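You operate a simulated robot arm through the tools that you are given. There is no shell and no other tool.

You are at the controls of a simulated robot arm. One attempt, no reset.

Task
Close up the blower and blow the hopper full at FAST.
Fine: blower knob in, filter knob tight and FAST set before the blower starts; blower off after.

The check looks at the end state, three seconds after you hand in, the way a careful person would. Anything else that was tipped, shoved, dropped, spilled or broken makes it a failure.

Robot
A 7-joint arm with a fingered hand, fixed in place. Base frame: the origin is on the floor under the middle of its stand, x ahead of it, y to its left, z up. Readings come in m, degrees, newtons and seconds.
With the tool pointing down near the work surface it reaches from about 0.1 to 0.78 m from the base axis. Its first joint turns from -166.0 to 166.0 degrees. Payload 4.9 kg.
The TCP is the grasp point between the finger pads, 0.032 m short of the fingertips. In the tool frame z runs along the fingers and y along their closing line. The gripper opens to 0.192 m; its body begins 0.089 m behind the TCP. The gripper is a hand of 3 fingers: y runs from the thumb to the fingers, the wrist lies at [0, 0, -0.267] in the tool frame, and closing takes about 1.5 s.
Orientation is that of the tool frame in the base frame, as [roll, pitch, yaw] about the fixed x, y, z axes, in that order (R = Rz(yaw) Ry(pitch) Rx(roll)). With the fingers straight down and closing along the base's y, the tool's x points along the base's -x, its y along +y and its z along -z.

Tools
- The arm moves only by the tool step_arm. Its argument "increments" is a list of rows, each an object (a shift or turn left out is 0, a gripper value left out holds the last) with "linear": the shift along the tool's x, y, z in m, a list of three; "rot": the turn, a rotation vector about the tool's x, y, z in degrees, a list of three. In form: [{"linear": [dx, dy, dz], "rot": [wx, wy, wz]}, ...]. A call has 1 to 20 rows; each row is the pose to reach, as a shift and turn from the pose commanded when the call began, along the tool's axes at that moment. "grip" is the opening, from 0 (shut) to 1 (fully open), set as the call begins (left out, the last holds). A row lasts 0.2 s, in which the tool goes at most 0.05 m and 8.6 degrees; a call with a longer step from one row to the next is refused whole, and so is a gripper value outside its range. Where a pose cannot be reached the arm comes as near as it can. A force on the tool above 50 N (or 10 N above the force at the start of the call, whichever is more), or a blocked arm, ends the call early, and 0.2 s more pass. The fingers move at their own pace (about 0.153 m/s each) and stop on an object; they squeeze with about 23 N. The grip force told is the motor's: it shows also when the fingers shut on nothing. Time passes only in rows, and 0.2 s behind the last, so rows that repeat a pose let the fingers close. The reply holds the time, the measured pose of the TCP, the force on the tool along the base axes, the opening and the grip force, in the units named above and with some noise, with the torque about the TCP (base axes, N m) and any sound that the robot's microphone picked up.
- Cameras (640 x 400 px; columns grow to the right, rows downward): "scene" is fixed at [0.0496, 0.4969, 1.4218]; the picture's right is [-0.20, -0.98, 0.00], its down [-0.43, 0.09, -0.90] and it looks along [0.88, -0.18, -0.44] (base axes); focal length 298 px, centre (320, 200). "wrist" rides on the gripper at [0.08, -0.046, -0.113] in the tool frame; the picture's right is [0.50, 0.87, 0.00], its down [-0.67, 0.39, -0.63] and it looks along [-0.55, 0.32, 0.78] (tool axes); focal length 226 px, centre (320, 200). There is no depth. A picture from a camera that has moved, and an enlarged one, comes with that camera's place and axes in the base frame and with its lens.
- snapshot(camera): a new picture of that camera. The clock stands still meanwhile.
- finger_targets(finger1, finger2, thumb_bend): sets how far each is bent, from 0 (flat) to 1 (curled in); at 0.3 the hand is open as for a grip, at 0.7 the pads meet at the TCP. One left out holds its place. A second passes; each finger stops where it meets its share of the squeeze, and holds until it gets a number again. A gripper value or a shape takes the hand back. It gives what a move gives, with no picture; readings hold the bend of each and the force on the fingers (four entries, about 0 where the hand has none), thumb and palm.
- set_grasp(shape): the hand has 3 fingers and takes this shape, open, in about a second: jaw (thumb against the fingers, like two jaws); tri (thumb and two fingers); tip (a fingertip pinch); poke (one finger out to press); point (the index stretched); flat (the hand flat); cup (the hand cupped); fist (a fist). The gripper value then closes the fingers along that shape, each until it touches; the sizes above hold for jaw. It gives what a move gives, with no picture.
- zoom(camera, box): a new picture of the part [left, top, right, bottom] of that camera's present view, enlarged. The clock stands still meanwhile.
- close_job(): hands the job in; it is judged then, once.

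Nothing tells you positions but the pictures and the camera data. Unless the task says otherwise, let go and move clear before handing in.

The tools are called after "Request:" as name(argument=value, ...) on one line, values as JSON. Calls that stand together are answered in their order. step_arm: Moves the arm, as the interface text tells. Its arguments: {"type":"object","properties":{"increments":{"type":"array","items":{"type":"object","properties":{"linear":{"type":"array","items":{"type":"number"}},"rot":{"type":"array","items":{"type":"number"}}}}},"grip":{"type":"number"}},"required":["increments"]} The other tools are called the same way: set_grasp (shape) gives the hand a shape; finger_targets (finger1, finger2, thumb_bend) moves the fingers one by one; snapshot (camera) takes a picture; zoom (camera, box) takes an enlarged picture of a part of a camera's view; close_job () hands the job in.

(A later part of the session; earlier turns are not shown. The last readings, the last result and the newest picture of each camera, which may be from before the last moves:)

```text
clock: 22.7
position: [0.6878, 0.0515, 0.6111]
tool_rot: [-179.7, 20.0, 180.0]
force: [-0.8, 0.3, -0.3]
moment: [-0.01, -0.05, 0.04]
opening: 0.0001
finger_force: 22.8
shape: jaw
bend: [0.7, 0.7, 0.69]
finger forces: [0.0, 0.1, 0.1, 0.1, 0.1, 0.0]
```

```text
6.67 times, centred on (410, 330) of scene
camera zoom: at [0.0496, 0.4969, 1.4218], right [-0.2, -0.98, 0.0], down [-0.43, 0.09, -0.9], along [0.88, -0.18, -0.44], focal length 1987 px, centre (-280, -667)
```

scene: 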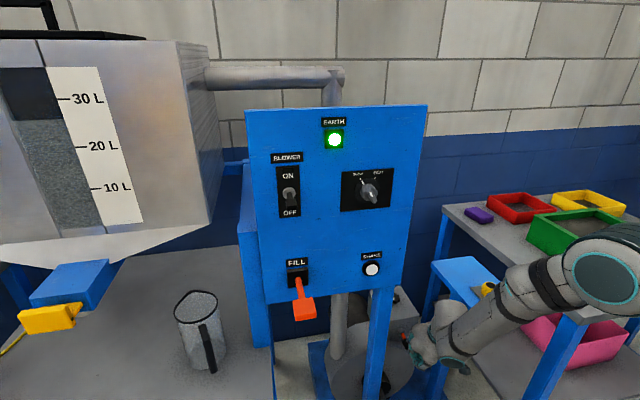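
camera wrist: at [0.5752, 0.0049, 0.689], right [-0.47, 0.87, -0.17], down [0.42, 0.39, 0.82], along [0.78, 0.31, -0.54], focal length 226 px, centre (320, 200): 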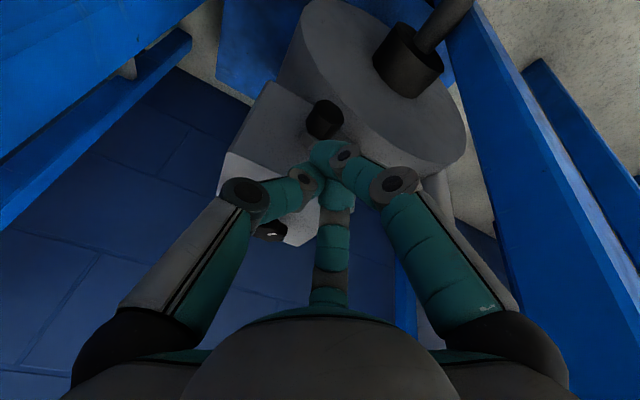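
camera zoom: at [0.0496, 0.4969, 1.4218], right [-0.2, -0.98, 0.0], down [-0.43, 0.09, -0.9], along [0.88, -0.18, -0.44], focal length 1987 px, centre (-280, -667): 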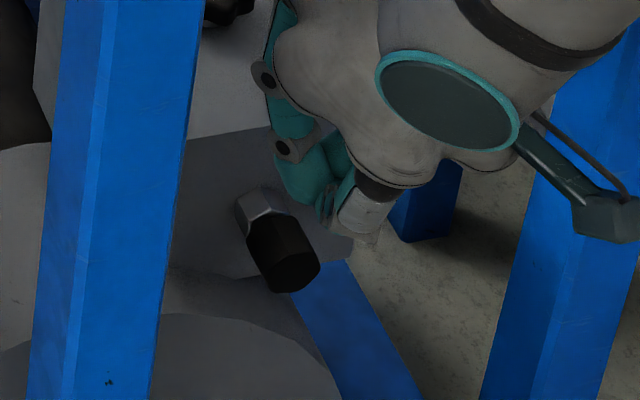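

The scene view shows the black cap directly against its nut with no orange, so the blower knob looks fully in. I'll confirm in the wrist view.

Request:
zoom(camera="wrist", box=[230, 60, 390, 190])

Request:
zoom(camera="wrist", box=[200, 180, 340, 290])

```text
3.08 times, centred on (310, 125) of wrist
camera zoom: at [0.5752, 0.0049, 0.689], right [-0.47, 0.87, -0.17], down [0.42, 0.39, 0.82], along [0.78, 0.31, -0.54], focal length 696 px, centre (351, 431)
```

zoom: 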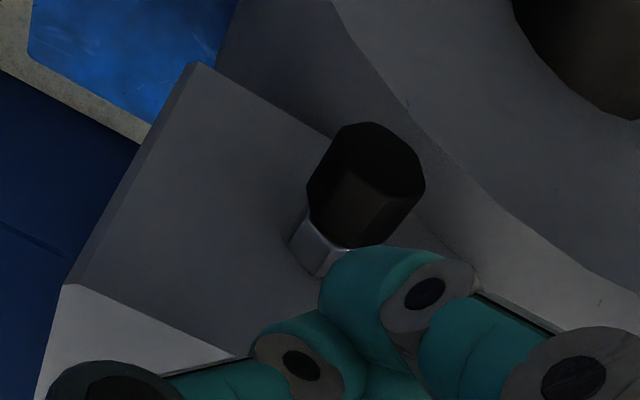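

```text
3.64 times, centred on (270, 235) of wrist
camera zoom: at [0.5752, 0.0049, 0.689], right [-0.47, 0.87, -0.17], down [0.42, 0.39, 0.82], along [0.78, 0.31, -0.54], focal length 822 px, centre (502, 73)
```

zoom: 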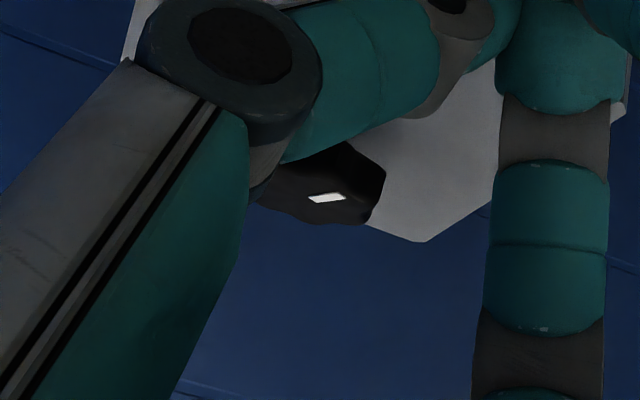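

The cap is firmly seated, so the blower knob is in. Next is the star knob on the box top. I'll rise and move forward above it to test reach, keeping the 20° tilt.

Request:
step_arm(increments=[{"linear": [-0.0137, 0.003, -0.0376]}, {"linear": [-0.0274, 0.0065, -0.0752]}, {"linear": [-0.0537, 0.0065, -0.0656]}, {"linear": [-0.08, 0.0065, -0.056]}, {"linear": [-0.106, 0.0065, -0.047]}, {"linear": [-0.1326, 0.0065, -0.0369]}, {"linear": [-0.1326, 0.0065, -0.0369]}])

Request:
snapshot(camera="wrist")

Request:
snapshot(camera="scene")

```text
clock: 24.3
position: [0.7988, 0.0579, 0.6917]
tool_rot: [180.0, 20.0, 179.9]
force: [0.7, 0.2, -0.7]
moment: [-0.03, 0.0, 0.02]
opening: 0.0002
finger_force: 23.9
shape: jaw
bend: [0.7, 0.7, 0.69]
finger forces: [0.0, 0.1, 0.0, 0.1, 0.1, 0.1]
```

```text
taken
camera wrist: at [0.6846, 0.0116, 0.7698], right [-0.47, 0.87, -0.17], down [0.41, 0.39, 0.82], along [0.78, 0.31, -0.54], focal length 226 px, centre (320, 200)
```

wrist: 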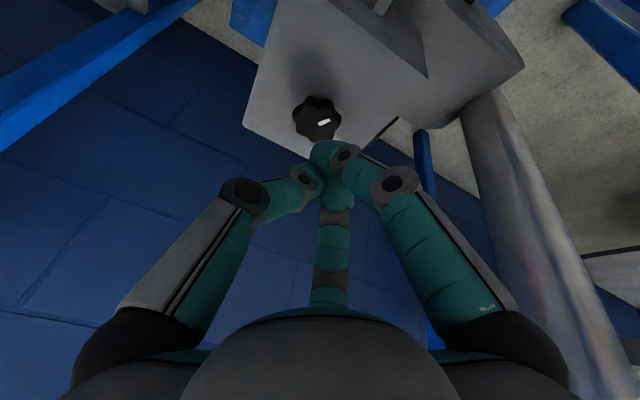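

```text
taken
```

scene: 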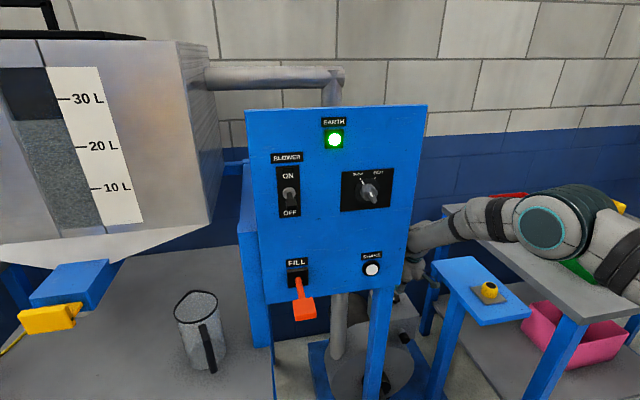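

The arm reaches this spot without trouble, and the star knob is just ahead and below. I'll zoom in to read its mark and refine its centre.

Request:
zoom(camera="wrist", box=[260, 70, 380, 170])

Request:
zoom(camera="wrist", box=[0, 0, 320, 200])

```text
4.00 times, centred on (320, 120) of wrist
camera zoom: at [0.6846, 0.0116, 0.7698], right [-0.47, 0.87, -0.17], down [0.41, 0.39, 0.82], along [0.78, 0.31, -0.54], focal length 904 px, centre (320, 520)
```

zoom: 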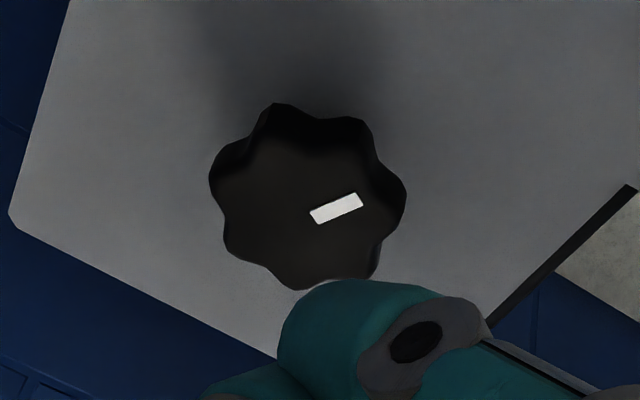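

```text
2.00 times, centred on (160, 100) of wrist
camera zoom: at [0.6846, 0.0116, 0.7698], right [-0.47, 0.87, -0.17], down [0.41, 0.39, 0.82], along [0.78, 0.31, -0.54], focal length 452 px, centre (640, 400)
```

zoom: 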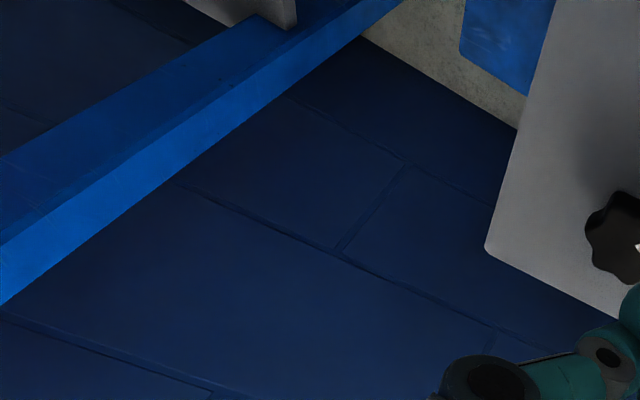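

The star knob has seven lobes, is about 4.6 cm across, and its centre is near (0.819, 0.045) with the top at z≈0.596. I'll open the fingers partly, move over it and try bringing the tool closer to vertical.

Request:
step_arm(increments=[{"linear": [0, -0.006, 0.01], "rot": [0, 5, 0]}, {"linear": [-0.001, -0.013, 0.02], "rot": [0, 10, 0]}, {"linear": [-0.0019, -0.013, 0.0326], "rot": [0, 15, 0]}, {"linear": [-0.0019, -0.013, 0.0326], "rot": [0, 20, 0]}, {"linear": [-0.0019, -0.013, 0.0326], "rot": [0, 20, 0]}], grip=0.45)

Request:
snapshot(camera="wrist")

```text
clock: 25.5
position: [0.7926, 0.0429, 0.6617]
tool_rot: [-179.9, -0.4, 180.0]
force: [-0.6, 0.5, -2.0]
moment: [0.04, -0.11, 0.01]
opening: 0.0862
finger_force: 0.0
shape: jaw
bend: [0.39, 0.39, 0.7]
finger forces: [0.0, 0.0, 0.1, 0.0, 0.1, 0.0]
out of reach, approached as far as the arm can: row 4, 5
```

```text
taken
camera wrist: at [0.7156, -0.0033, 0.7745], right [-0.5, 0.87, 0.0], down [0.68, 0.39, 0.63], along [0.54, 0.31, -0.78], focal length 226 px, centre (320, 200)
```

wrist: 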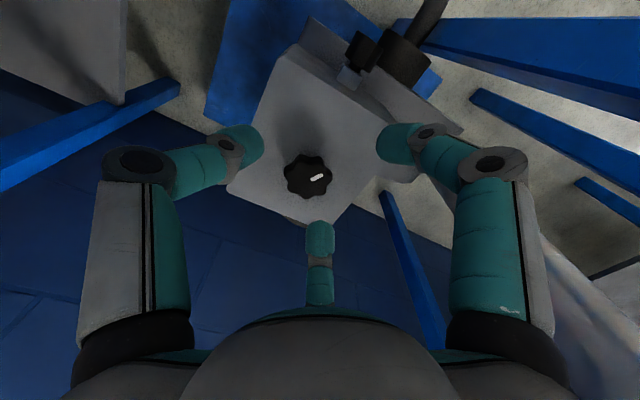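

At fully vertical it falls about 2 cm short, but about 5–7° of tilt reaches the knob. I'll tilt slightly, centre the open hand over the star knob and lower it around the knob.

Request:
step_arm(increments=[{"linear": [-0.012, 0.001, 0], "rot": [0, -4, 0]}, {"linear": [-0.0244, 0.002, 0.01], "rot": [0, -7.5, 0]}, {"linear": [-0.0244, 0.002, 0.025], "rot": [0, -7.5, 0]}, {"linear": [-0.0244, 0.002, 0.025], "rot": [0, -7.5, 0]}])

Request:
snapshot(camera="wrist")

Request:
zoom(camera="scene", box=[360, 230, 460, 330])

```text
clock: 26.5
position: [0.8208, 0.0451, 0.6393]
tool_rot: [-179.9, 7.6, -180.0]
force: [-0.1, 0.6, -0.1]
moment: [-0.01, 0.0, 0.01]
opening: 0.0865
finger_force: 0.1
shape: jaw
bend: [0.39, 0.39, 0.7]
finger forces: [0.1, 0.0, 0.0, 0.0, 0.1, 0.1]
```

```text
taken
camera wrist: at [0.7281, -0.0011, 0.7403], right [-0.5, 0.87, -0.07], down [0.58, 0.39, 0.71], along [0.64, 0.31, -0.7], focal length 226 px, centre (320, 200)
```

wrist: 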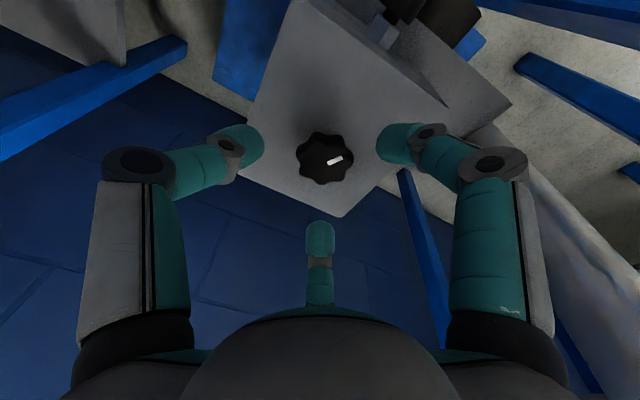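

```text
4.00 times, centred on (410, 280) of scene
camera zoom: at [0.0496, 0.4969, 1.4218], right [-0.2, -0.98, 0.0], down [-0.43, 0.09, -0.9], along [0.88, -0.18, -0.44], focal length 1192 px, centre (-40, -120)
```

zoom: 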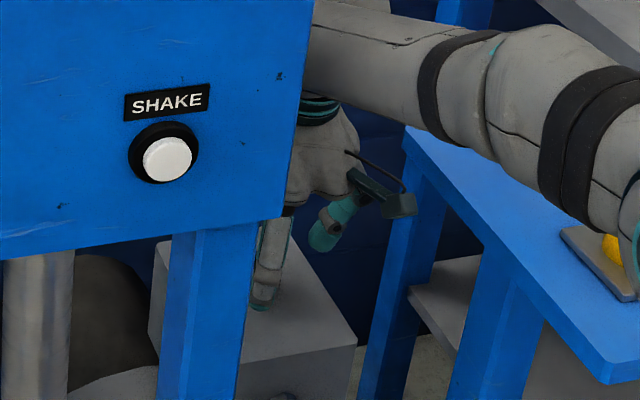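

The hand straddles the knob, but the axis looks about 1 cm too far in +x. I'll zoom to check before descending.

Request:
zoom(camera="wrist", box=[220, 100, 430, 240])

```text
2.86 times, centred on (325, 170) of wrist
camera zoom: at [0.7281, -0.0011, 0.7403], right [-0.5, 0.87, -0.07], down [0.58, 0.39, 0.71], along [0.64, 0.31, -0.7], focal length 646 px, centre (306, 286)
```

zoom: 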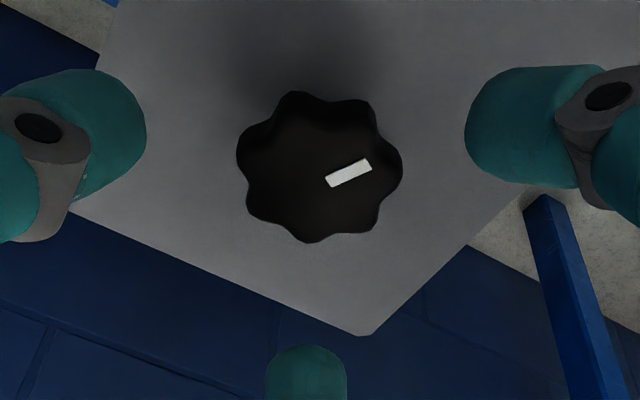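

The knob centre works out at about (0.8195, 0.044). I'll shift slightly and lower so the fingertips sit around the knob just above the box top.

Request:
step_arm(increments=[{"linear": [0.004, -0.001, 0.01]}, {"linear": [0.006, -0.001, 0.02]}, {"linear": [0.0082, -0.001, 0.0312]}, {"linear": [0.0082, -0.001, 0.0312]}])

Request:
snapshot(camera="wrist")

Request:
zoom(camera="scene", box=[360, 250, 460, 330])

```text
clock: 27.5
position: [0.8173, 0.0445, 0.6072]
tool_rot: [-179.9, 7.7, -180.0]
force: [0.6, 0.3, -0.5]
moment: [-0.08, -0.01, 0.03]
opening: 0.0863
finger_force: 0.0
shape: jaw
bend: [0.39, 0.39, 0.7]
finger forces: [0.0, 0.0, 0.0, 0.0, 0.1, 0.0]
```

```text
taken
camera wrist: at [0.7236, -0.0025, 0.7077], right [-0.5, 0.87, -0.07], down [0.58, 0.39, 0.71], along [0.64, 0.31, -0.7], focal length 226 px, centre (320, 200)
```

wrist: 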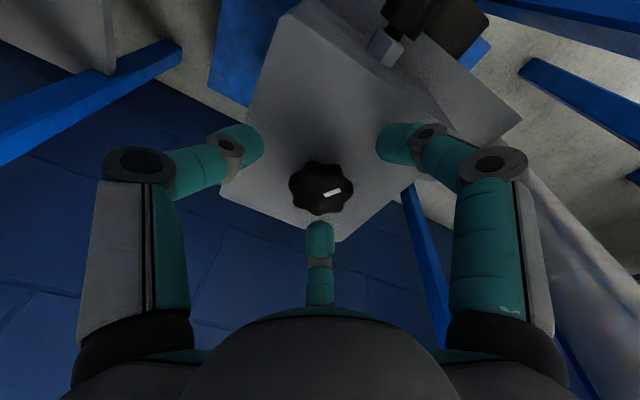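

```text
5.00 times, centred on (410, 290) of scene
camera zoom: at [0.0496, 0.4969, 1.4218], right [-0.2, -0.98, 0.0], down [-0.43, 0.09, -0.9], along [0.88, -0.18, -0.44], focal length 1490 px, centre (-130, -250)
```

zoom: 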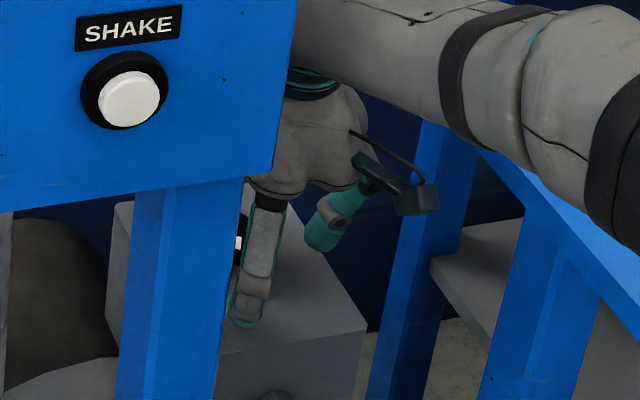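

The knob is now centred on the tool axis, so I'll close the fingers on it.

Request:
step_arm(increments=[{"linear": [0, 0, 0]}, {"linear": [0, 0, 0]}, {"linear": [0, 0, 0]}, {"linear": [0, 0, 0]}, {"linear": [0, 0, 0]}, {"linear": [0, 0, 0]}], grip=0)

Request:
zoom(camera="wrist", box=[220, 110, 420, 250])

```text
clock: 28.9
position: [0.8176, 0.0437, 0.6068]
tool_rot: [-179.9, 7.6, 180.0]
force: [-2.7, -1.7, 0.5]
moment: [-0.04, 0.06, 0.01]
opening: 0.0353
finger_force: 23.0
shape: jaw
bend: [0.76, 0.46, 0.7]
finger forces: [16.4, 20.2, 0.1, 0.1, 20.1, 0.1]
```

```text
2.86 times, centred on (320, 180) of wrist
camera zoom: at [0.7235, -0.0026, 0.7076], right [-0.5, 0.87, -0.07], down [0.58, 0.39, 0.71], along [0.64, 0.31, -0.7], focal length 646 px, centre (320, 257)
```

zoom: 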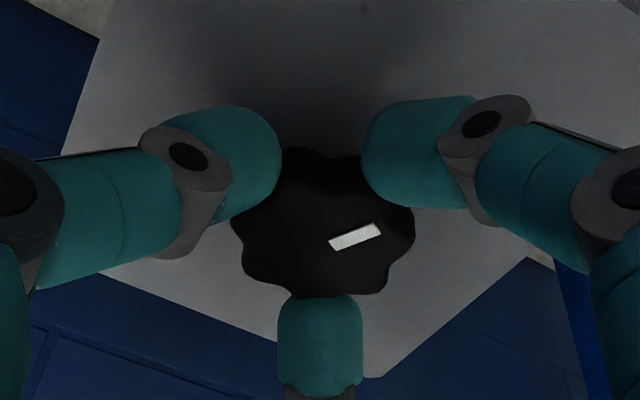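

All three fingers hold the star knob at about 16–20 N each. I'll turn it clockwise as seen from above (positive about the tool z) and watch the torque.

Request:
step_arm(increments=[{"rot": [0, 0, 8]}, {"rot": [0, 0, 16]}, {"rot": [0, 0, 24]}, {"rot": [0, 0, 32]}, {"rot": [0, 0, 32]}])

Request:
zoom(camera="wrist", box=[220, 110, 420, 250])

```text
clock: 30.1
position: [0.8165, 0.0446, 0.6061]
tool_rot: [176.0, 6.5, 147.7]
force: [-7.1, 18.8, 1.2]
moment: [0.49, 0.46, 0.31]
opening: 0.0345
finger_force: 23.5
shape: jaw
bend: [0.76, 0.47, 0.69]
finger forces: [26.4, 19.2, 0.1, 0.0, 16.4, 0.0]
```

```text
2.86 times, centred on (320, 180) of wrist
camera zoom: at [0.7109, 0.0469, 0.7056], right [0.04, 1.0, 0.0], down [0.68, -0.03, 0.73], along [0.73, -0.02, -0.69], focal length 646 px, centre (320, 257)
```

zoom: 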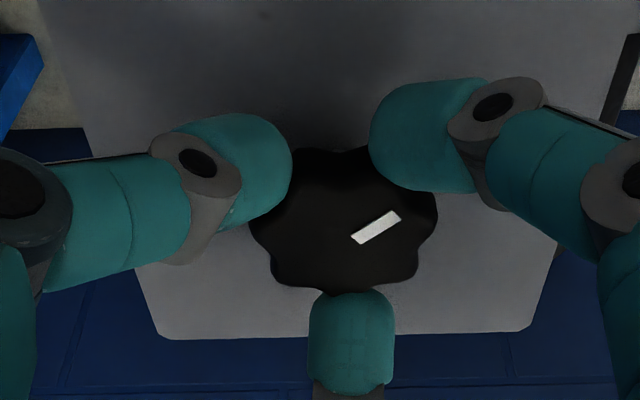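

The mark has turned from about 145° to about 118° azimuth, so the knob is turning with modest torque (0.3 N·m). I'll keep going.

Request:
step_arm(increments=[{"rot": [0, 0, 8]}, {"rot": [0, 0, 16]}, {"rot": [0, 0, 24]}, {"rot": [0, 0, 32]}, {"rot": [0, 0, 32]}])

Request:
snapshot(camera="wrist")

```text
clock: 31.3
position: [0.8174, 0.0441, 0.6082]
tool_rot: [173.3, 3.4, 115.7]
force: [-3.5, 21.1, 2.0]
moment: [0.4, 0.08, 0.3]
opening: 0.0332
finger_force: 22.5
shape: jaw
bend: [0.56, 0.8, 0.7]
finger forces: [26.6, 16.2, 0.0, 0.0, 18.1, 0.1]
```

```text
taken
camera wrist: at [0.7274, 0.0956, 0.7088], right [0.56, 0.83, 0.07], down [0.55, -0.43, 0.71], along [0.62, -0.36, -0.7], focal length 226 px, centre (320, 200)
```

wrist: 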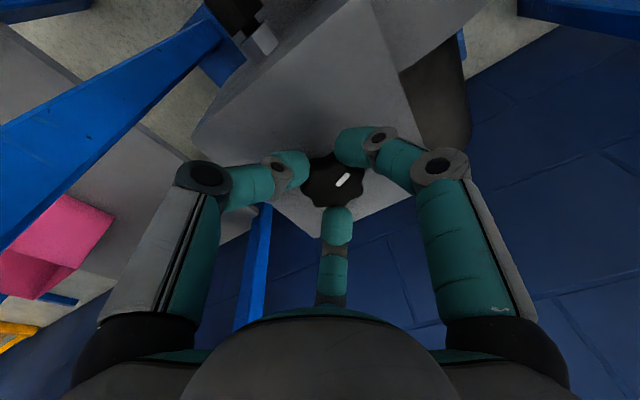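

Request:
zoom(camera="wrist", box=[240, 110, 440, 250])

```text
2.86 times, centred on (340, 180) of wrist
camera zoom: at [0.7274, 0.0956, 0.7088], right [0.56, 0.83, 0.07], down [0.55, -0.43, 0.71], along [0.62, -0.36, -0.7], focal length 646 px, centre (263, 257)
```

zoom: 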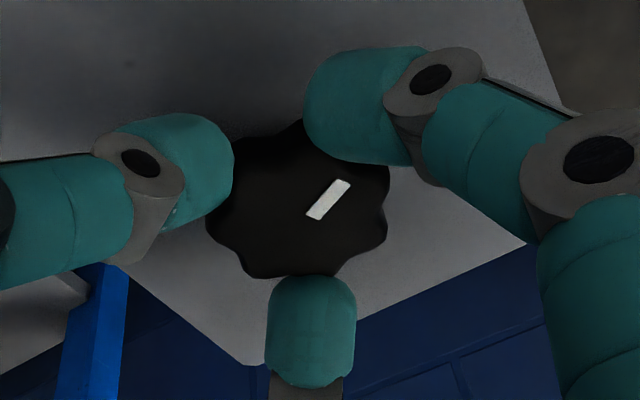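

The mark is now near 110° azimuth. The knob is following but lagging the hand, with about 20 N of side force. I'll continue another turn step and watch.

Request:
step_arm(increments=[{"rot": [0, 0, 8]}, {"rot": [0, 0, 16]}, {"rot": [0, 0, 24]}, {"rot": [0, 0, 32]}, {"rot": [0, 0, 32]}])

Request:
zoom(camera="wrist", box=[220, 110, 420, 250])

```text
clock: 32.5
position: [0.8181, 0.0457, 0.6089]
tool_rot: [172.5, -0.7, 84.0]
force: [-14.9, 18.8, 12.8]
moment: [-0.04, 0.25, 0.31]
opening: 0.0337
finger_force: 22.7
shape: jaw
bend: [0.57, 0.83, 0.69]
finger forces: [23.1, 21.0, 0.0, 0.0, 28.4, 0.0]
```

```text
2.86 times, centred on (320, 180) of wrist
camera zoom: at [0.7663, 0.1288, 0.7143], right [0.91, 0.41, 0.12], down [0.23, -0.71, 0.67], along [0.36, -0.58, -0.73], focal length 646 px, centre (320, 257)
```

zoom: 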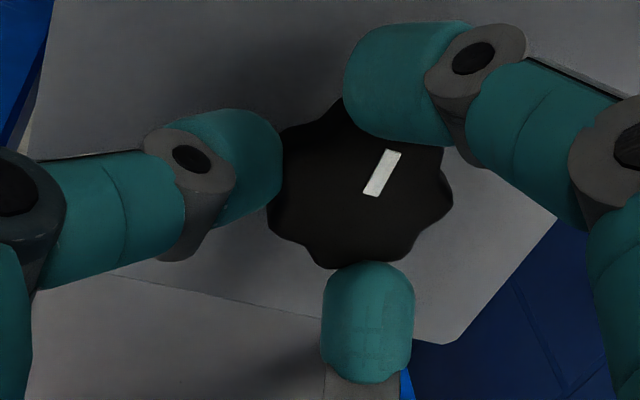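

The mark is now near 95° azimuth, about 48° of knob turn for 96° of hand turn, so the fingers slip a little. I'll continue while the wrist has range.

Request:
step_arm(increments=[{"rot": [0, 0, 8]}, {"rot": [0, 0, 16]}, {"rot": [0, 0, 24]}, {"rot": [0, 0, 32]}, {"rot": [0, 0, 32]}])

Request:
zoom(camera="wrist", box=[220, 110, 420, 250])

```text
clock: 33.7
position: [0.8151, 0.0457, 0.6076]
tool_rot: [174.0, -4.7, 52.2]
force: [-18.6, 28.8, 14.3]
moment: [0.32, 0.81, 0.52]
opening: 0.0332
finger_force: 22.6
shape: jaw
bend: [0.58, 0.83, 0.68]
finger forces: [25.3, 14.4, 0.0, 0.0, 37.9, 0.0]
```

```text
2.86 times, centred on (320, 180) of wrist
camera zoom: at [0.8146, 0.137, 0.7199], right [0.98, -0.14, 0.13], down [-0.19, -0.77, 0.61], along [0.01, -0.63, -0.78], focal length 646 px, centre (320, 257)
```

zoom: 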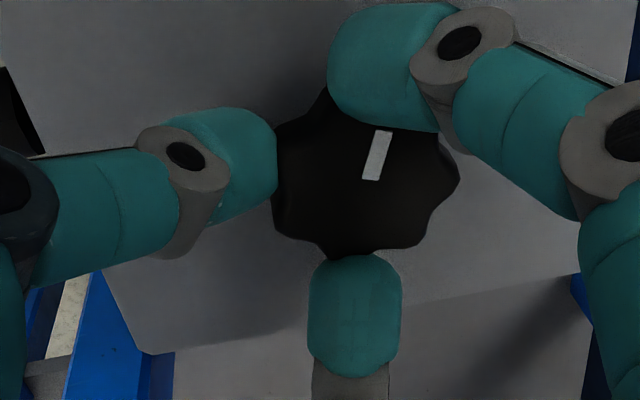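

The mark is now near 70° azimuth, about 73° of knob turn, and the torque is rising to 0.5 N·m. Comparing opposite views puts the knob centre at about (0.831, 0.048) with its top at z≈0.58, so I have been gripping high and off-centre. I'll open, re-centre and go a bit lower.

Request:
step_arm(increments=[{"linear": [0, 0, 0]}, {"linear": [0, 0, 0]}, {"linear": [0, 0, 0]}], grip=0.5)

Request:
snapshot(camera="wrist")

```text
clock: 34.5
position: [0.8155, 0.0431, 0.6066]
tool_rot: [173.9, -4.4, 52.2]
force: [-0.2, 0.6, 0.2]
moment: [0.03, -0.03, -0.02]
opening: 0.0952
finger_force: 0.1
shape: jaw
bend: [0.37, 0.37, 0.7]
finger forces: [0.0, 0.0, 0.1, 0.1, 0.0, 0.0]
```

```text
taken
camera wrist: at [0.8154, 0.134, 0.7197], right [0.98, -0.14, 0.13], down [-0.19, -0.77, 0.61], along [0.01, -0.63, -0.78], focal length 226 px, centre (320, 200)
```

wrist: 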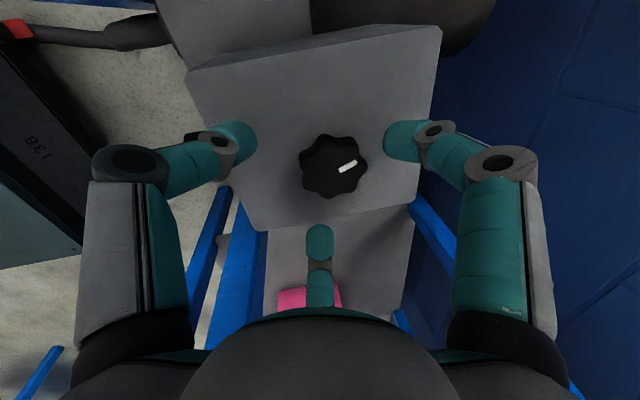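

The fingers are open, but the mark appears to have moved. I'll zoom in to read it precisely.

Request:
zoom(camera="wrist", box=[240, 90, 440, 230])

```text
2.86 times, centred on (340, 160) of wrist
camera zoom: at [0.8154, 0.134, 0.7197], right [0.98, -0.14, 0.13], down [-0.19, -0.77, 0.61], along [0.01, -0.63, -0.78], focal length 646 px, centre (263, 314)
```

zoom: 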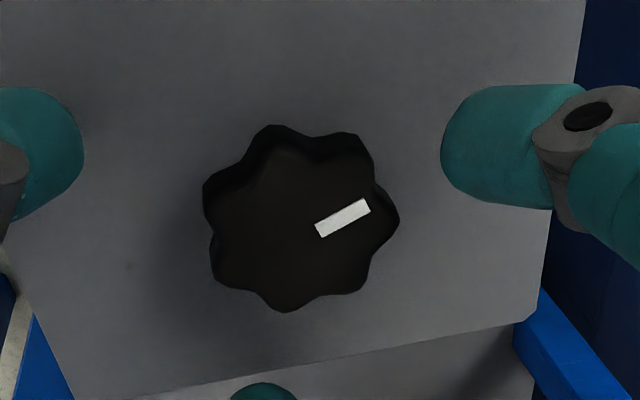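

The mark is now at about 17° azimuth, so the knob moved further clockwise when the fingers let go. The knob centre is confirmed at (0.831, 0.048). I'll re-centre, wind the open hand back 88°, and then lower for a proper grip.

Request:
step_arm(increments=[{"linear": [0.0107, 0.0055, 0.0015]}, {"linear": [0.0107, 0.0055, 0.0015], "rot": [0, 0, -8]}, {"linear": [0.0107, 0.0055, 0.0015], "rot": [0, 0, -16]}, {"linear": [0.0107, 0.0055, 0.0015], "rot": [0, 0, -24]}, {"linear": [0.0107, 0.0055, 0.0015], "rot": [0, 0, -32]}, {"linear": [0.0107, 0.0055, 0.0015], "rot": [0, 0, -40]}, {"linear": [0.0107, 0.0055, 0.0015], "rot": [0, 0, -48]}, {"linear": [0.0107, 0.0055, 0.0015], "rot": [0, 0, -56]}, {"linear": [0.0107, 0.0055, 0.0015], "rot": [0, 0, -64]}, {"linear": [0.0107, 0.0055, 0.0015], "rot": [0, 0, -72]}, {"linear": [0.0107, 0.0055, 0.0015], "rot": [0, 0, -80]}, {"linear": [0.0107, 0.0055, 0.0015], "rot": [0, 0, -88]}, {"linear": [0.0107, 0.0055, 0.0015], "rot": [0, 0, -88]}])

Request:
snapshot(camera="wrist")

```text
clock: 37.3
position: [0.8165, 0.0478, 0.6077]
tool_rot: [175.3, 5.8, 139.8]
force: [-0.4, 0.0, 0.2]
moment: [-0.01, -0.06, -0.01]
opening: 0.0958
finger_force: 0.1
shape: jaw
bend: [0.37, 0.37, 0.7]
finger forces: [0.1, 0.0, 0.0, 0.0, 0.0, 0.0]
out of reach, approached as far as the arm can: row 1, 2, 3, 4, 5, 6, 7, 8, 9, 10, 11, 12, 13
```

```text
taken
camera wrist: at [0.7129, 0.0632, 0.7073], right [0.17, 0.99, 0.02], down [0.68, -0.13, 0.73], along [0.72, -0.11, -0.69], focal length 226 px, centre (320, 200)
```

wrist: 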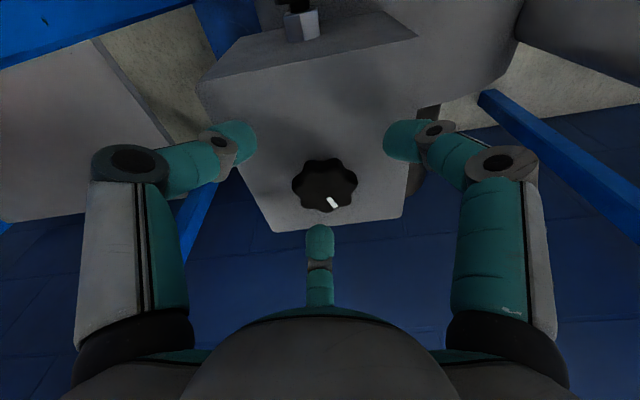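

With this small tilt the reach stops at x≈0.8165. I'll tilt to about 13°, which gives the extra centimetre, centre on the knob and lower to around z≈0.593. The box top works out at about 0.552.

Request:
step_arm(increments=[{"linear": [-0.0084, 0.0071, 0.0014], "rot": [-3.53, -4.22, 0.01]}, {"linear": [-0.0084, 0.0071, 0.0014], "rot": [-3.53, -4.22, 0.01]}, {"linear": [-0.0068, 0.0061, 0.016], "rot": [-3.53, -4.22, 0.01]}, {"linear": [-0.0068, 0.0061, 0.016], "rot": [-3.53, -4.22, 0.01]}])

Request:
snapshot(camera="wrist")

```text
clock: 38.3
position: [0.8307, 0.0492, 0.5989]
tool_rot: [171.4, 10.4, 139.3]
force: [-6.6, -0.6, 26.6]
moment: [-1.22, 1.21, -0.27]
opening: 0.0961
finger_force: 0.1
shape: jaw
bend: [0.37, 0.37, 0.69]
finger forces: [0.1, 0.0, 0.0, 0.0, 27.3, 0.1]
```

```text
taken
camera wrist: at [0.7171, 0.0646, 0.6876], right [0.17, 0.98, 0.04], down [0.6, -0.13, 0.79], along [0.79, -0.11, -0.61], focal length 226 px, centre (320, 200)
```

wrist: 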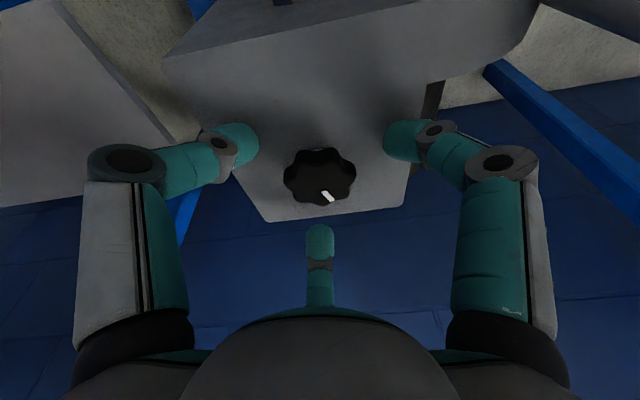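

The thumb tip is touching the box top at 27 N, so I'm slightly too low. I'll raise 1 cm and close on the knob from there, since the hand is now centred.

Request:
step_arm(increments=[{"linear": [-0.0018, 0.0015, -0.0097]}, {"linear": [-0.0018, 0.0015, -0.0097]}])

Request:
zoom(camera="wrist", box=[200, 100, 440, 250])

```text
clock: 38.9
position: [0.8254, 0.0481, 0.6042]
tool_rot: [171.7, 10.0, 139.3]
force: [0.2, 0.0, 0.6]
moment: [-0.04, 0.0, 0.0]
opening: 0.0956
finger_force: 0.1
shape: jaw
bend: [0.37, 0.37, 0.7]
finger forces: [0.0, 0.0, 0.0, 0.0, 0.0, 0.0]
```

```text
2.67 times, centred on (320, 175) of wrist
camera zoom: at [0.7133, 0.065, 0.6933], right [0.17, 0.98, 0.04], down [0.6, -0.13, 0.79], along [0.78, -0.11, -0.62], focal length 603 px, centre (320, 267)
```

zoom: 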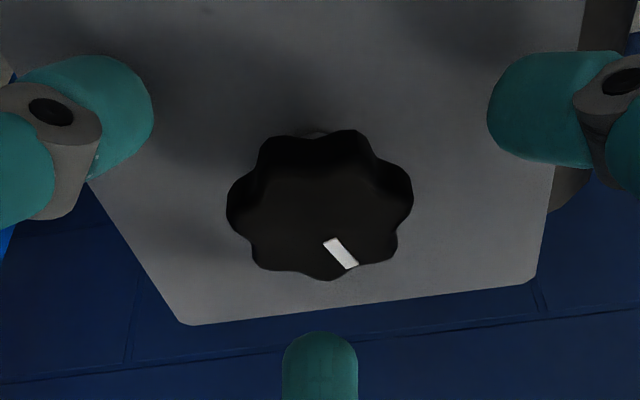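

The knob is centred between the three fingertips with no contact force. I'll close on it.

Request:
step_arm(increments=[{"linear": [0, 0, 0]}, {"linear": [0, 0, 0]}, {"linear": [0, 0, 0]}, {"linear": [0, 0, 0]}, {"linear": [0, 0, 0]}, {"linear": [0, 0, 0]}], grip=0)

Request:
zoom(camera="wrist", box=[200, 100, 440, 250])

```text
clock: 40.3
position: [0.8262, 0.0486, 0.6041]
tool_rot: [171.7, 10.0, 139.3]
force: [-0.7, 0.7, -4.4]
moment: [0.0, 0.16, -0.01]
opening: 0.0432
finger_force: 23.2
shape: jaw
bend: [0.78, 0.77, 0.7]
finger forces: [18.9, 19.4, 0.0, 0.1, 20.4, 0.0]
```

```text
2.67 times, centred on (320, 175) of wrist
camera zoom: at [0.714, 0.065, 0.6942], right [0.17, 0.98, 0.04], down [0.6, -0.13, 0.79], along [0.78, -0.11, -0.62], focal length 603 px, centre (320, 267)
```

zoom: 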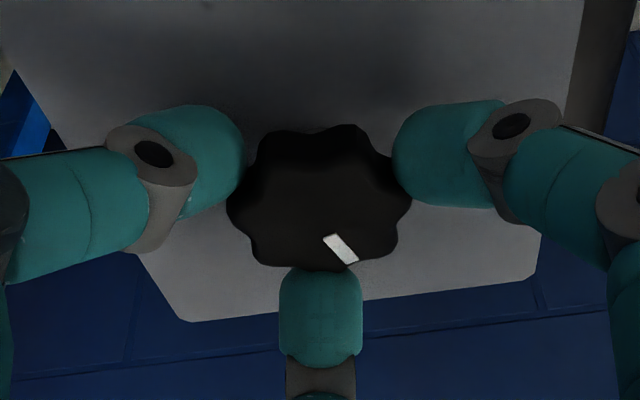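

The grip is now symmetric and balanced. I'll turn clockwise again.

Request:
step_arm(increments=[{"rot": [0, 0, 8]}, {"rot": [0, 0, 16]}, {"rot": [0, 0, 24]}, {"rot": [0, 0, 32]}, {"rot": [0, 0, 32]}])

Request:
zoom(camera="wrist", box=[200, 100, 440, 250])

```text
clock: 41.5
position: [0.8291, 0.0461, 0.6063]
tool_rot: [167.5, 4.2, 107.4]
force: [-4.3, -17.6, -0.6]
moment: [-0.69, 0.34, 0.57]
opening: 0.0426
finger_force: 22.9
shape: jaw
bend: [0.52, 0.77, 0.7]
finger forces: [19.3, 18.7, 0.0, 0.0, 30.5, 0.0]
```

```text
2.67 times, centred on (320, 175) of wrist
camera zoom: at [0.7373, 0.1076, 0.699], right [0.65, 0.74, 0.15], down [0.42, -0.52, 0.75], along [0.63, -0.43, -0.65], focal length 603 px, centre (320, 267)
```

zoom: 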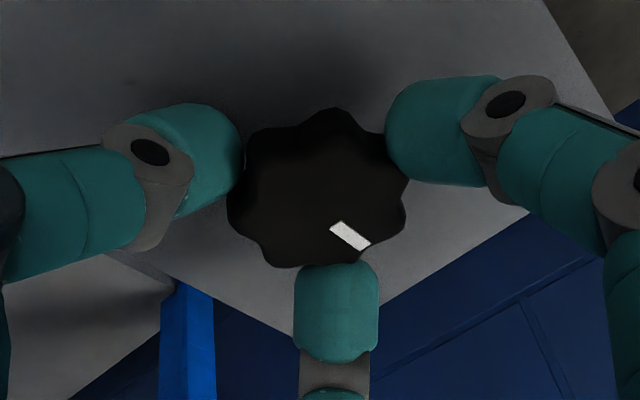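

The knob followed about 25° of the 32° this time, with the mark now near 3° azimuth and torque about 0.57 N·m. I'll keep turning.

Request:
step_arm(increments=[{"rot": [0, 0, 8]}, {"rot": [0, 0, 16]}, {"rot": [0, 0, 24]}, {"rot": [0, 0, 32]}, {"rot": [0, 0, 40]}, {"rot": [0, 0, 40]}])

Request:
zoom(camera="wrist", box=[200, 100, 440, 250])

```text
clock: 42.9
position: [0.8272, 0.0486, 0.6032]
tool_rot: [168.1, -4.7, 68.4]
force: [-3.3, 6.3, -21.4]
moment: [-0.22, 0.05, 0.56]
opening: 0.0395
finger_force: 23.2
shape: jaw
bend: [0.78, 0.77, 0.7]
finger forces: [18.1, 20.6, 0.0, 0.0, 22.8, 0.0]
```

```text
2.67 times, centred on (320, 175) of wrist
camera zoom: at [0.7909, 0.1397, 0.7099], right [0.97, 0.14, 0.22], down [-0.04, -0.77, 0.64], along [0.26, -0.63, -0.74], focal length 603 px, centre (320, 267)
```

zoom: 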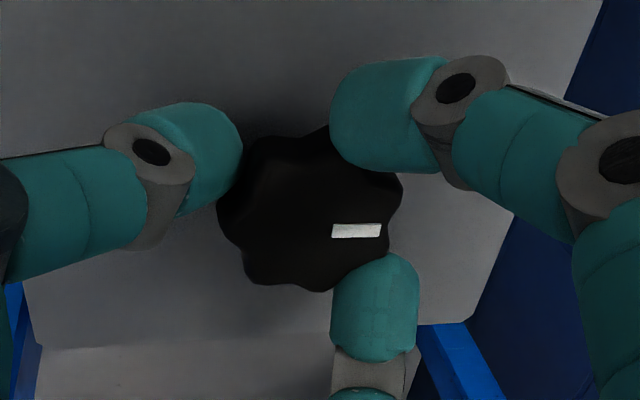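

The mark only moved from about 3° to 0° while the hand turned 40°, so the knob may be reaching its stop. I'll turn once more to check whether it moves.

Request:
step_arm(increments=[{"rot": [0, 0, 8]}, {"rot": [0, 0, 16]}, {"rot": [0, 0, 24]}, {"rot": [0, 0, 32]}, {"rot": [0, 0, 32]}])

Request:
zoom(camera="wrist", box=[200, 100, 440, 250])

```text
clock: 44.1
position: [0.8318, 0.0498, 0.6121]
tool_rot: [172.0, -10.9, 36.7]
force: [-12.7, 25.7, 14.3]
moment: [0.94, 0.49, -0.03]
opening: 0.0386
finger_force: 22.4
shape: jaw
bend: [0.82, 0.8, 0.69]
finger forces: [0.0, 0.0, 0.0, 0.1, 31.2, 0.0]
```

```text
2.67 times, centred on (320, 175) of wrist
camera zoom: at [0.8425, 0.1339, 0.7294], right [0.89, -0.41, 0.21], down [-0.46, -0.71, 0.54], along [-0.07, -0.58, -0.81], focal length 603 px, centre (320, 267)
```

zoom: 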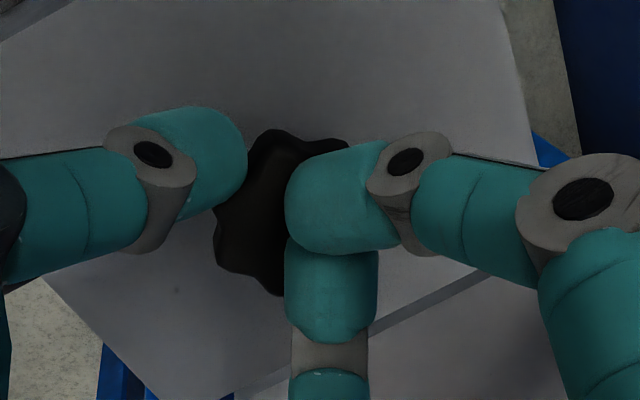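

The fingers have slid up over the knob, which suggests it resists further turning. I'll open, lift and read the mark.

Request:
step_arm(increments=[{"linear": [0, 0, 0]}, {"linear": [0, 0, -0.01]}, {"linear": [0, 0, -0.03]}, {"linear": [0, 0, -0.05]}, {"linear": [0, 0, -0.05]}], grip=0.5)

Request:
snapshot(camera="wrist")

Request:
zoom(camera="wrist", box=[230, 80, 430, 220])

```text
clock: 45.3
position: [0.8181, 0.048, 0.6563]
tool_rot: [172.1, -10.5, 36.6]
force: [-0.1, 0.4, -0.2]
moment: [0.01, -0.02, -0.03]
opening: 0.0957
finger_force: 0.2
shape: jaw
bend: [0.37, 0.37, 0.7]
finger forces: [0.0, 0.0, 0.1, 0.0, 0.0, 0.0]
```

```text
taken
camera wrist: at [0.8288, 0.1318, 0.7736], right [0.89, -0.41, 0.21], down [-0.45, -0.71, 0.55], along [-0.08, -0.58, -0.81], focal length 226 px, centre (320, 200)
```

wrist: 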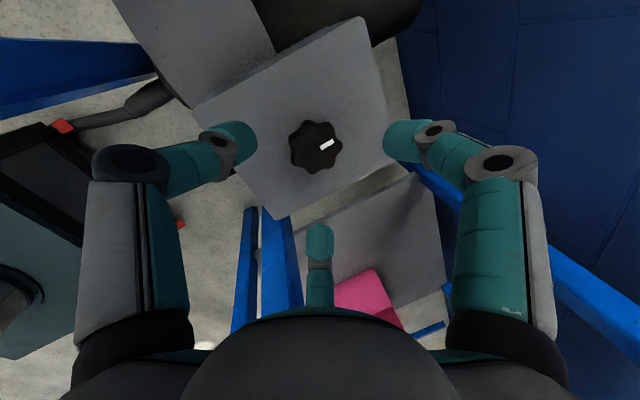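

```text
2.86 times, centred on (330, 150) of wrist
camera zoom: at [0.8288, 0.1318, 0.7736], right [0.89, -0.41, 0.21], down [-0.45, -0.71, 0.55], along [-0.08, -0.58, -0.81], focal length 646 px, centre (291, 343)
```

zoom: 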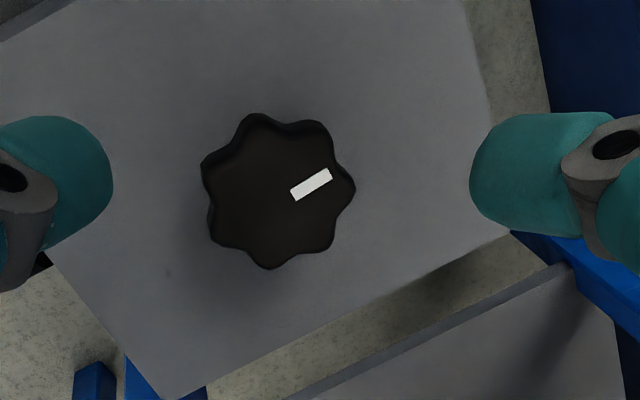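

The mark points exactly along +x, parallel to the box edge, and the last 32° of hand turn did not move it, so the filter knob is tight at its stop. Next I'll lift clear of the box and retreat toward the panel front.

Request:
step_arm(increments=[{"linear": [0.0073, 0.0054, -0.039]}, {"linear": [0.0146, 0.0108, -0.078]}, {"linear": [0.0218, 0.0162, -0.117]}, {"linear": [0.0291, 0.0216, -0.156]}, {"linear": [0.0364, 0.027, -0.195]}, {"linear": [0.0455, 0.0338, -0.2435]}, {"linear": [0.0139, 0.011, -0.2525]}, {"linear": [-0.0177, -0.0118, -0.2616]}, {"linear": [-0.0493, -0.0346, -0.2707]}, {"linear": [-0.0809, -0.0574, -0.2797]}, {"linear": [-0.1125, -0.0802, -0.2888]}, {"linear": [-0.152, -0.1088, -0.3002]}, {"linear": [-0.19, -0.136, -0.311]}, {"linear": [-0.19, -0.136, -0.311]}], grip=0)

Request:
snapshot(camera="scene")

```text
clock: 48.3
position: [0.517, 0.0448, 0.9026]
tool_rot: [172.1, -10.5, 36.7]
force: [0.2, 0.1, -1.0]
moment: [-0.02, 0.0, 0.01]
opening: 0.0
finger_force: 22.3
shape: jaw
bend: [0.7, 0.7, 0.7]
finger forces: [0.0, 0.1, 0.0, 0.0, 0.1, 0.0]
```

```text
taken
```

scene: 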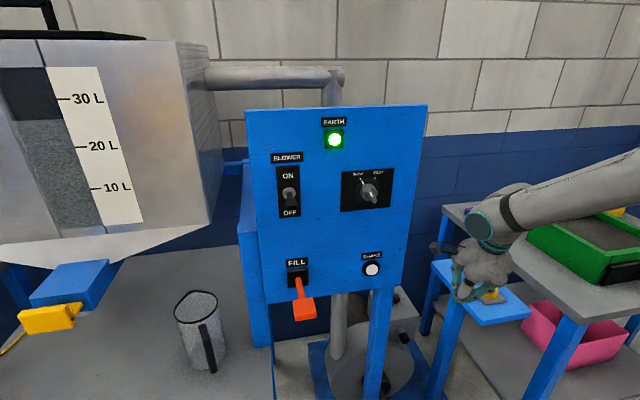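

The arm is clear. I'll check both blower knobs from the scene camera and take a close look at the panel controls.

Request:
zoom(camera="scene", box=[360, 270, 460, 360])

Request:
zoom(camera="scene", box=[330, 155, 410, 225])

Request:
zoom(camera="scene", box=[260, 145, 340, 225])

Request:
zoom(camera="scene", box=[260, 245, 350, 335])

```text
4.44 times, centred on (410, 315) of scene
camera zoom: at [0.0496, 0.4969, 1.4218], right [-0.2, -0.98, 0.0], down [-0.43, 0.09, -0.9], along [0.88, -0.18, -0.44], focal length 1325 px, centre (-80, -311)
```

zoom: 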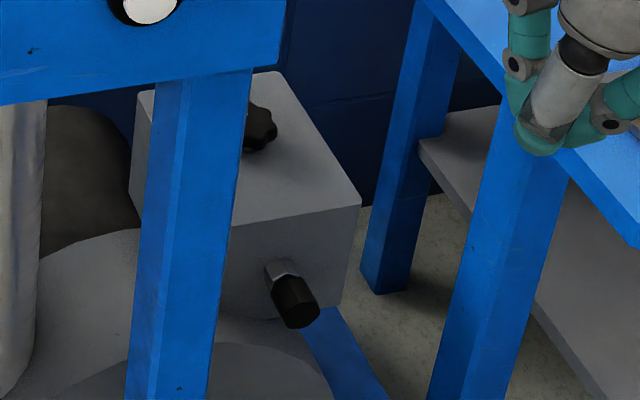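

```text
5.71 times, centred on (370, 190) of scene
camera zoom: at [0.0496, 0.4969, 1.4218], right [-0.2, -0.98, 0.0], down [-0.43, 0.09, -0.9], along [0.88, -0.18, -0.44], focal length 1703 px, centre (34, 257)
```

zoom: 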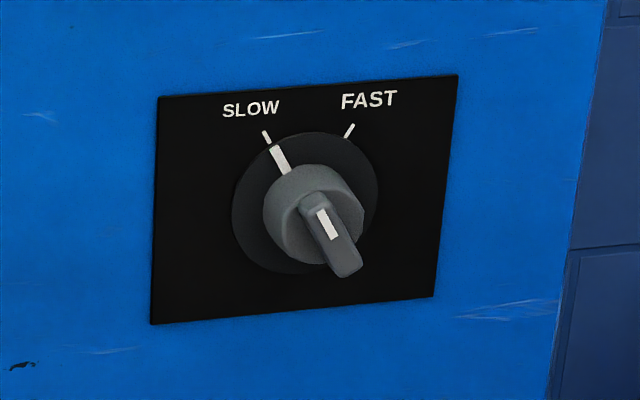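

```text
5.00 times, centred on (300, 185) of scene
camera zoom: at [0.0496, 0.4969, 1.4218], right [-0.2, -0.98, 0.0], down [-0.43, 0.09, -0.9], along [0.88, -0.18, -0.44], focal length 1490 px, centre (420, 275)
```

zoom: 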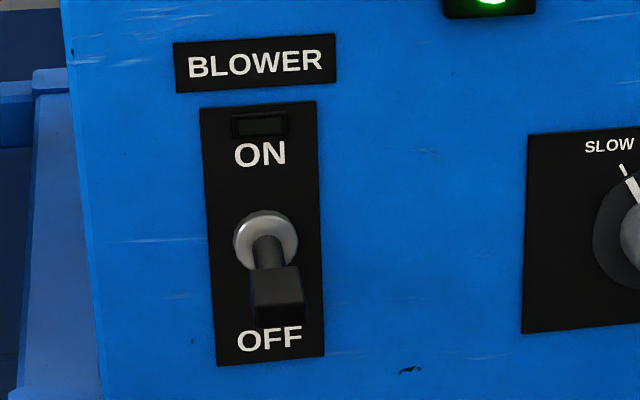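

```text
4.44 times, centred on (305, 290) of scene
camera zoom: at [0.0496, 0.4969, 1.4218], right [-0.2, -0.98, 0.0], down [-0.43, 0.09, -0.9], along [0.88, -0.18, -0.44], focal length 1325 px, centre (387, -200)
```

zoom: 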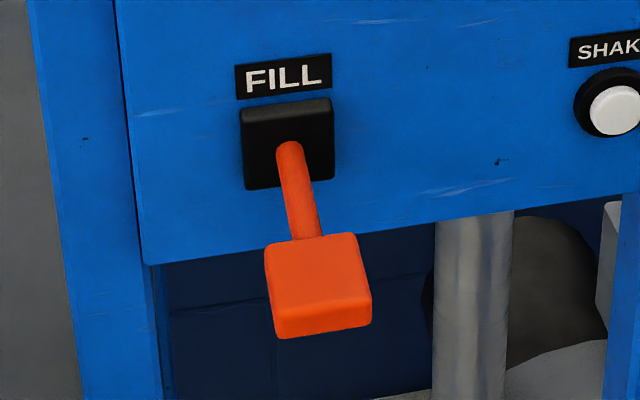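

Both blower knobs look right, with no orange showing and the star knob's mark turned away. The selector's pointer is on SLOW. I'll raise the hand and bring it in front of the selector.

Request:
step_arm(increments=[{"linear": [0.0029, 0.0023, -0.0432]}, {"linear": [0.0059, 0.0045, -0.0864]}, {"linear": [0.0088, 0.0068, -0.1296]}, {"linear": [0.0117, 0.0091, -0.1727]}, {"linear": [0.0147, 0.0113, -0.2159]}, {"linear": [0.0176, 0.0136, -0.2591]}, {"linear": [0.0409, -0.0185, -0.2592]}, {"linear": [0.0642, -0.0505, -0.2593]}, {"linear": [0.0875, -0.0826, -0.2594]}, {"linear": [0.1108, -0.1147, -0.2595]}, {"linear": [0.1341, -0.1468, -0.2596]}, {"linear": [0.1574, -0.1789, -0.2597]}, {"linear": [0.1574, -0.1789, -0.2597]}])

```text
clock: 51.1
position: [0.4829, 0.2864, 1.1596]
tool_rot: [172.0, -10.5, 36.7]
force: [-0.4, -0.5, 0.0]
moment: [0.03, 0.01, -0.02]
opening: 0.0003
finger_force: 23.2
shape: jaw
bend: [0.7, 0.7, 0.7]
finger forces: [0.1, 0.1, 0.0, 0.0, 0.0, 0.1]
```

The hand is in front of the selector at (0.483, 0.286, 1.16). I'll tilt it up to level so it points at the panel.

Request:
step_arm(increments=[{"rot": [-4.52, 6.23, 0]}, {"rot": [-9.04, 12.46, 0]}, {"rot": [-13.56, 18.69, 0]}, {"rot": [-18.08, 24.92, 0]}, {"rot": [-22.6, 31.15, 0]}, {"rot": [-27.12, 37.38, 0]}, {"rot": [-31.64, 43.61, 0]}, {"rot": [-36.16, 49.84, 0]}, {"rot": [-40.68, 56.07, 0]}, {"rot": [-45.2, 62.3, 0]}, {"rot": [-45.2, 62.3, 0]}])

Request:
snapshot(camera="wrist")

Request:
snapshot(camera="scene")

```text
clock: 53.5
position: [0.4666, 0.2789, 1.1945]
tool_rot: [91.4, -53.1, 88.9]
force: [0.0, 0.1, 0.4]
moment: [-0.01, 0.04, 0.02]
opening: 0.0
finger_force: 23.1
shape: jaw
bend: [0.7, 0.7, 0.7]
finger forces: [0.0, 0.0, 0.0, 0.0, 0.0, 0.0]
out of reach, approached as far as the arm can: row 10, 11
```

```text
taken
camera wrist: at [0.3559, 0.363, 1.2312], right [0.01, -0.39, 0.92], down [-0.64, -0.71, -0.3], along [0.77, -0.58, -0.26], focal length 226 px, centre (320, 200)
```

wrist: 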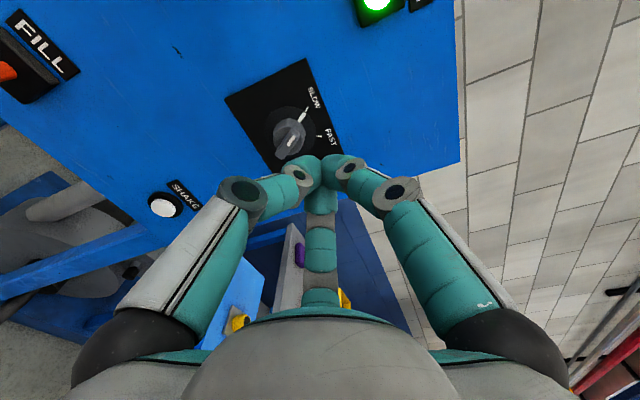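

```text
taken
```

scene: 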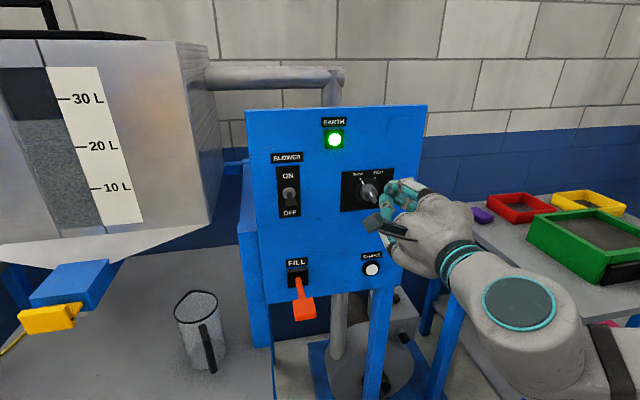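

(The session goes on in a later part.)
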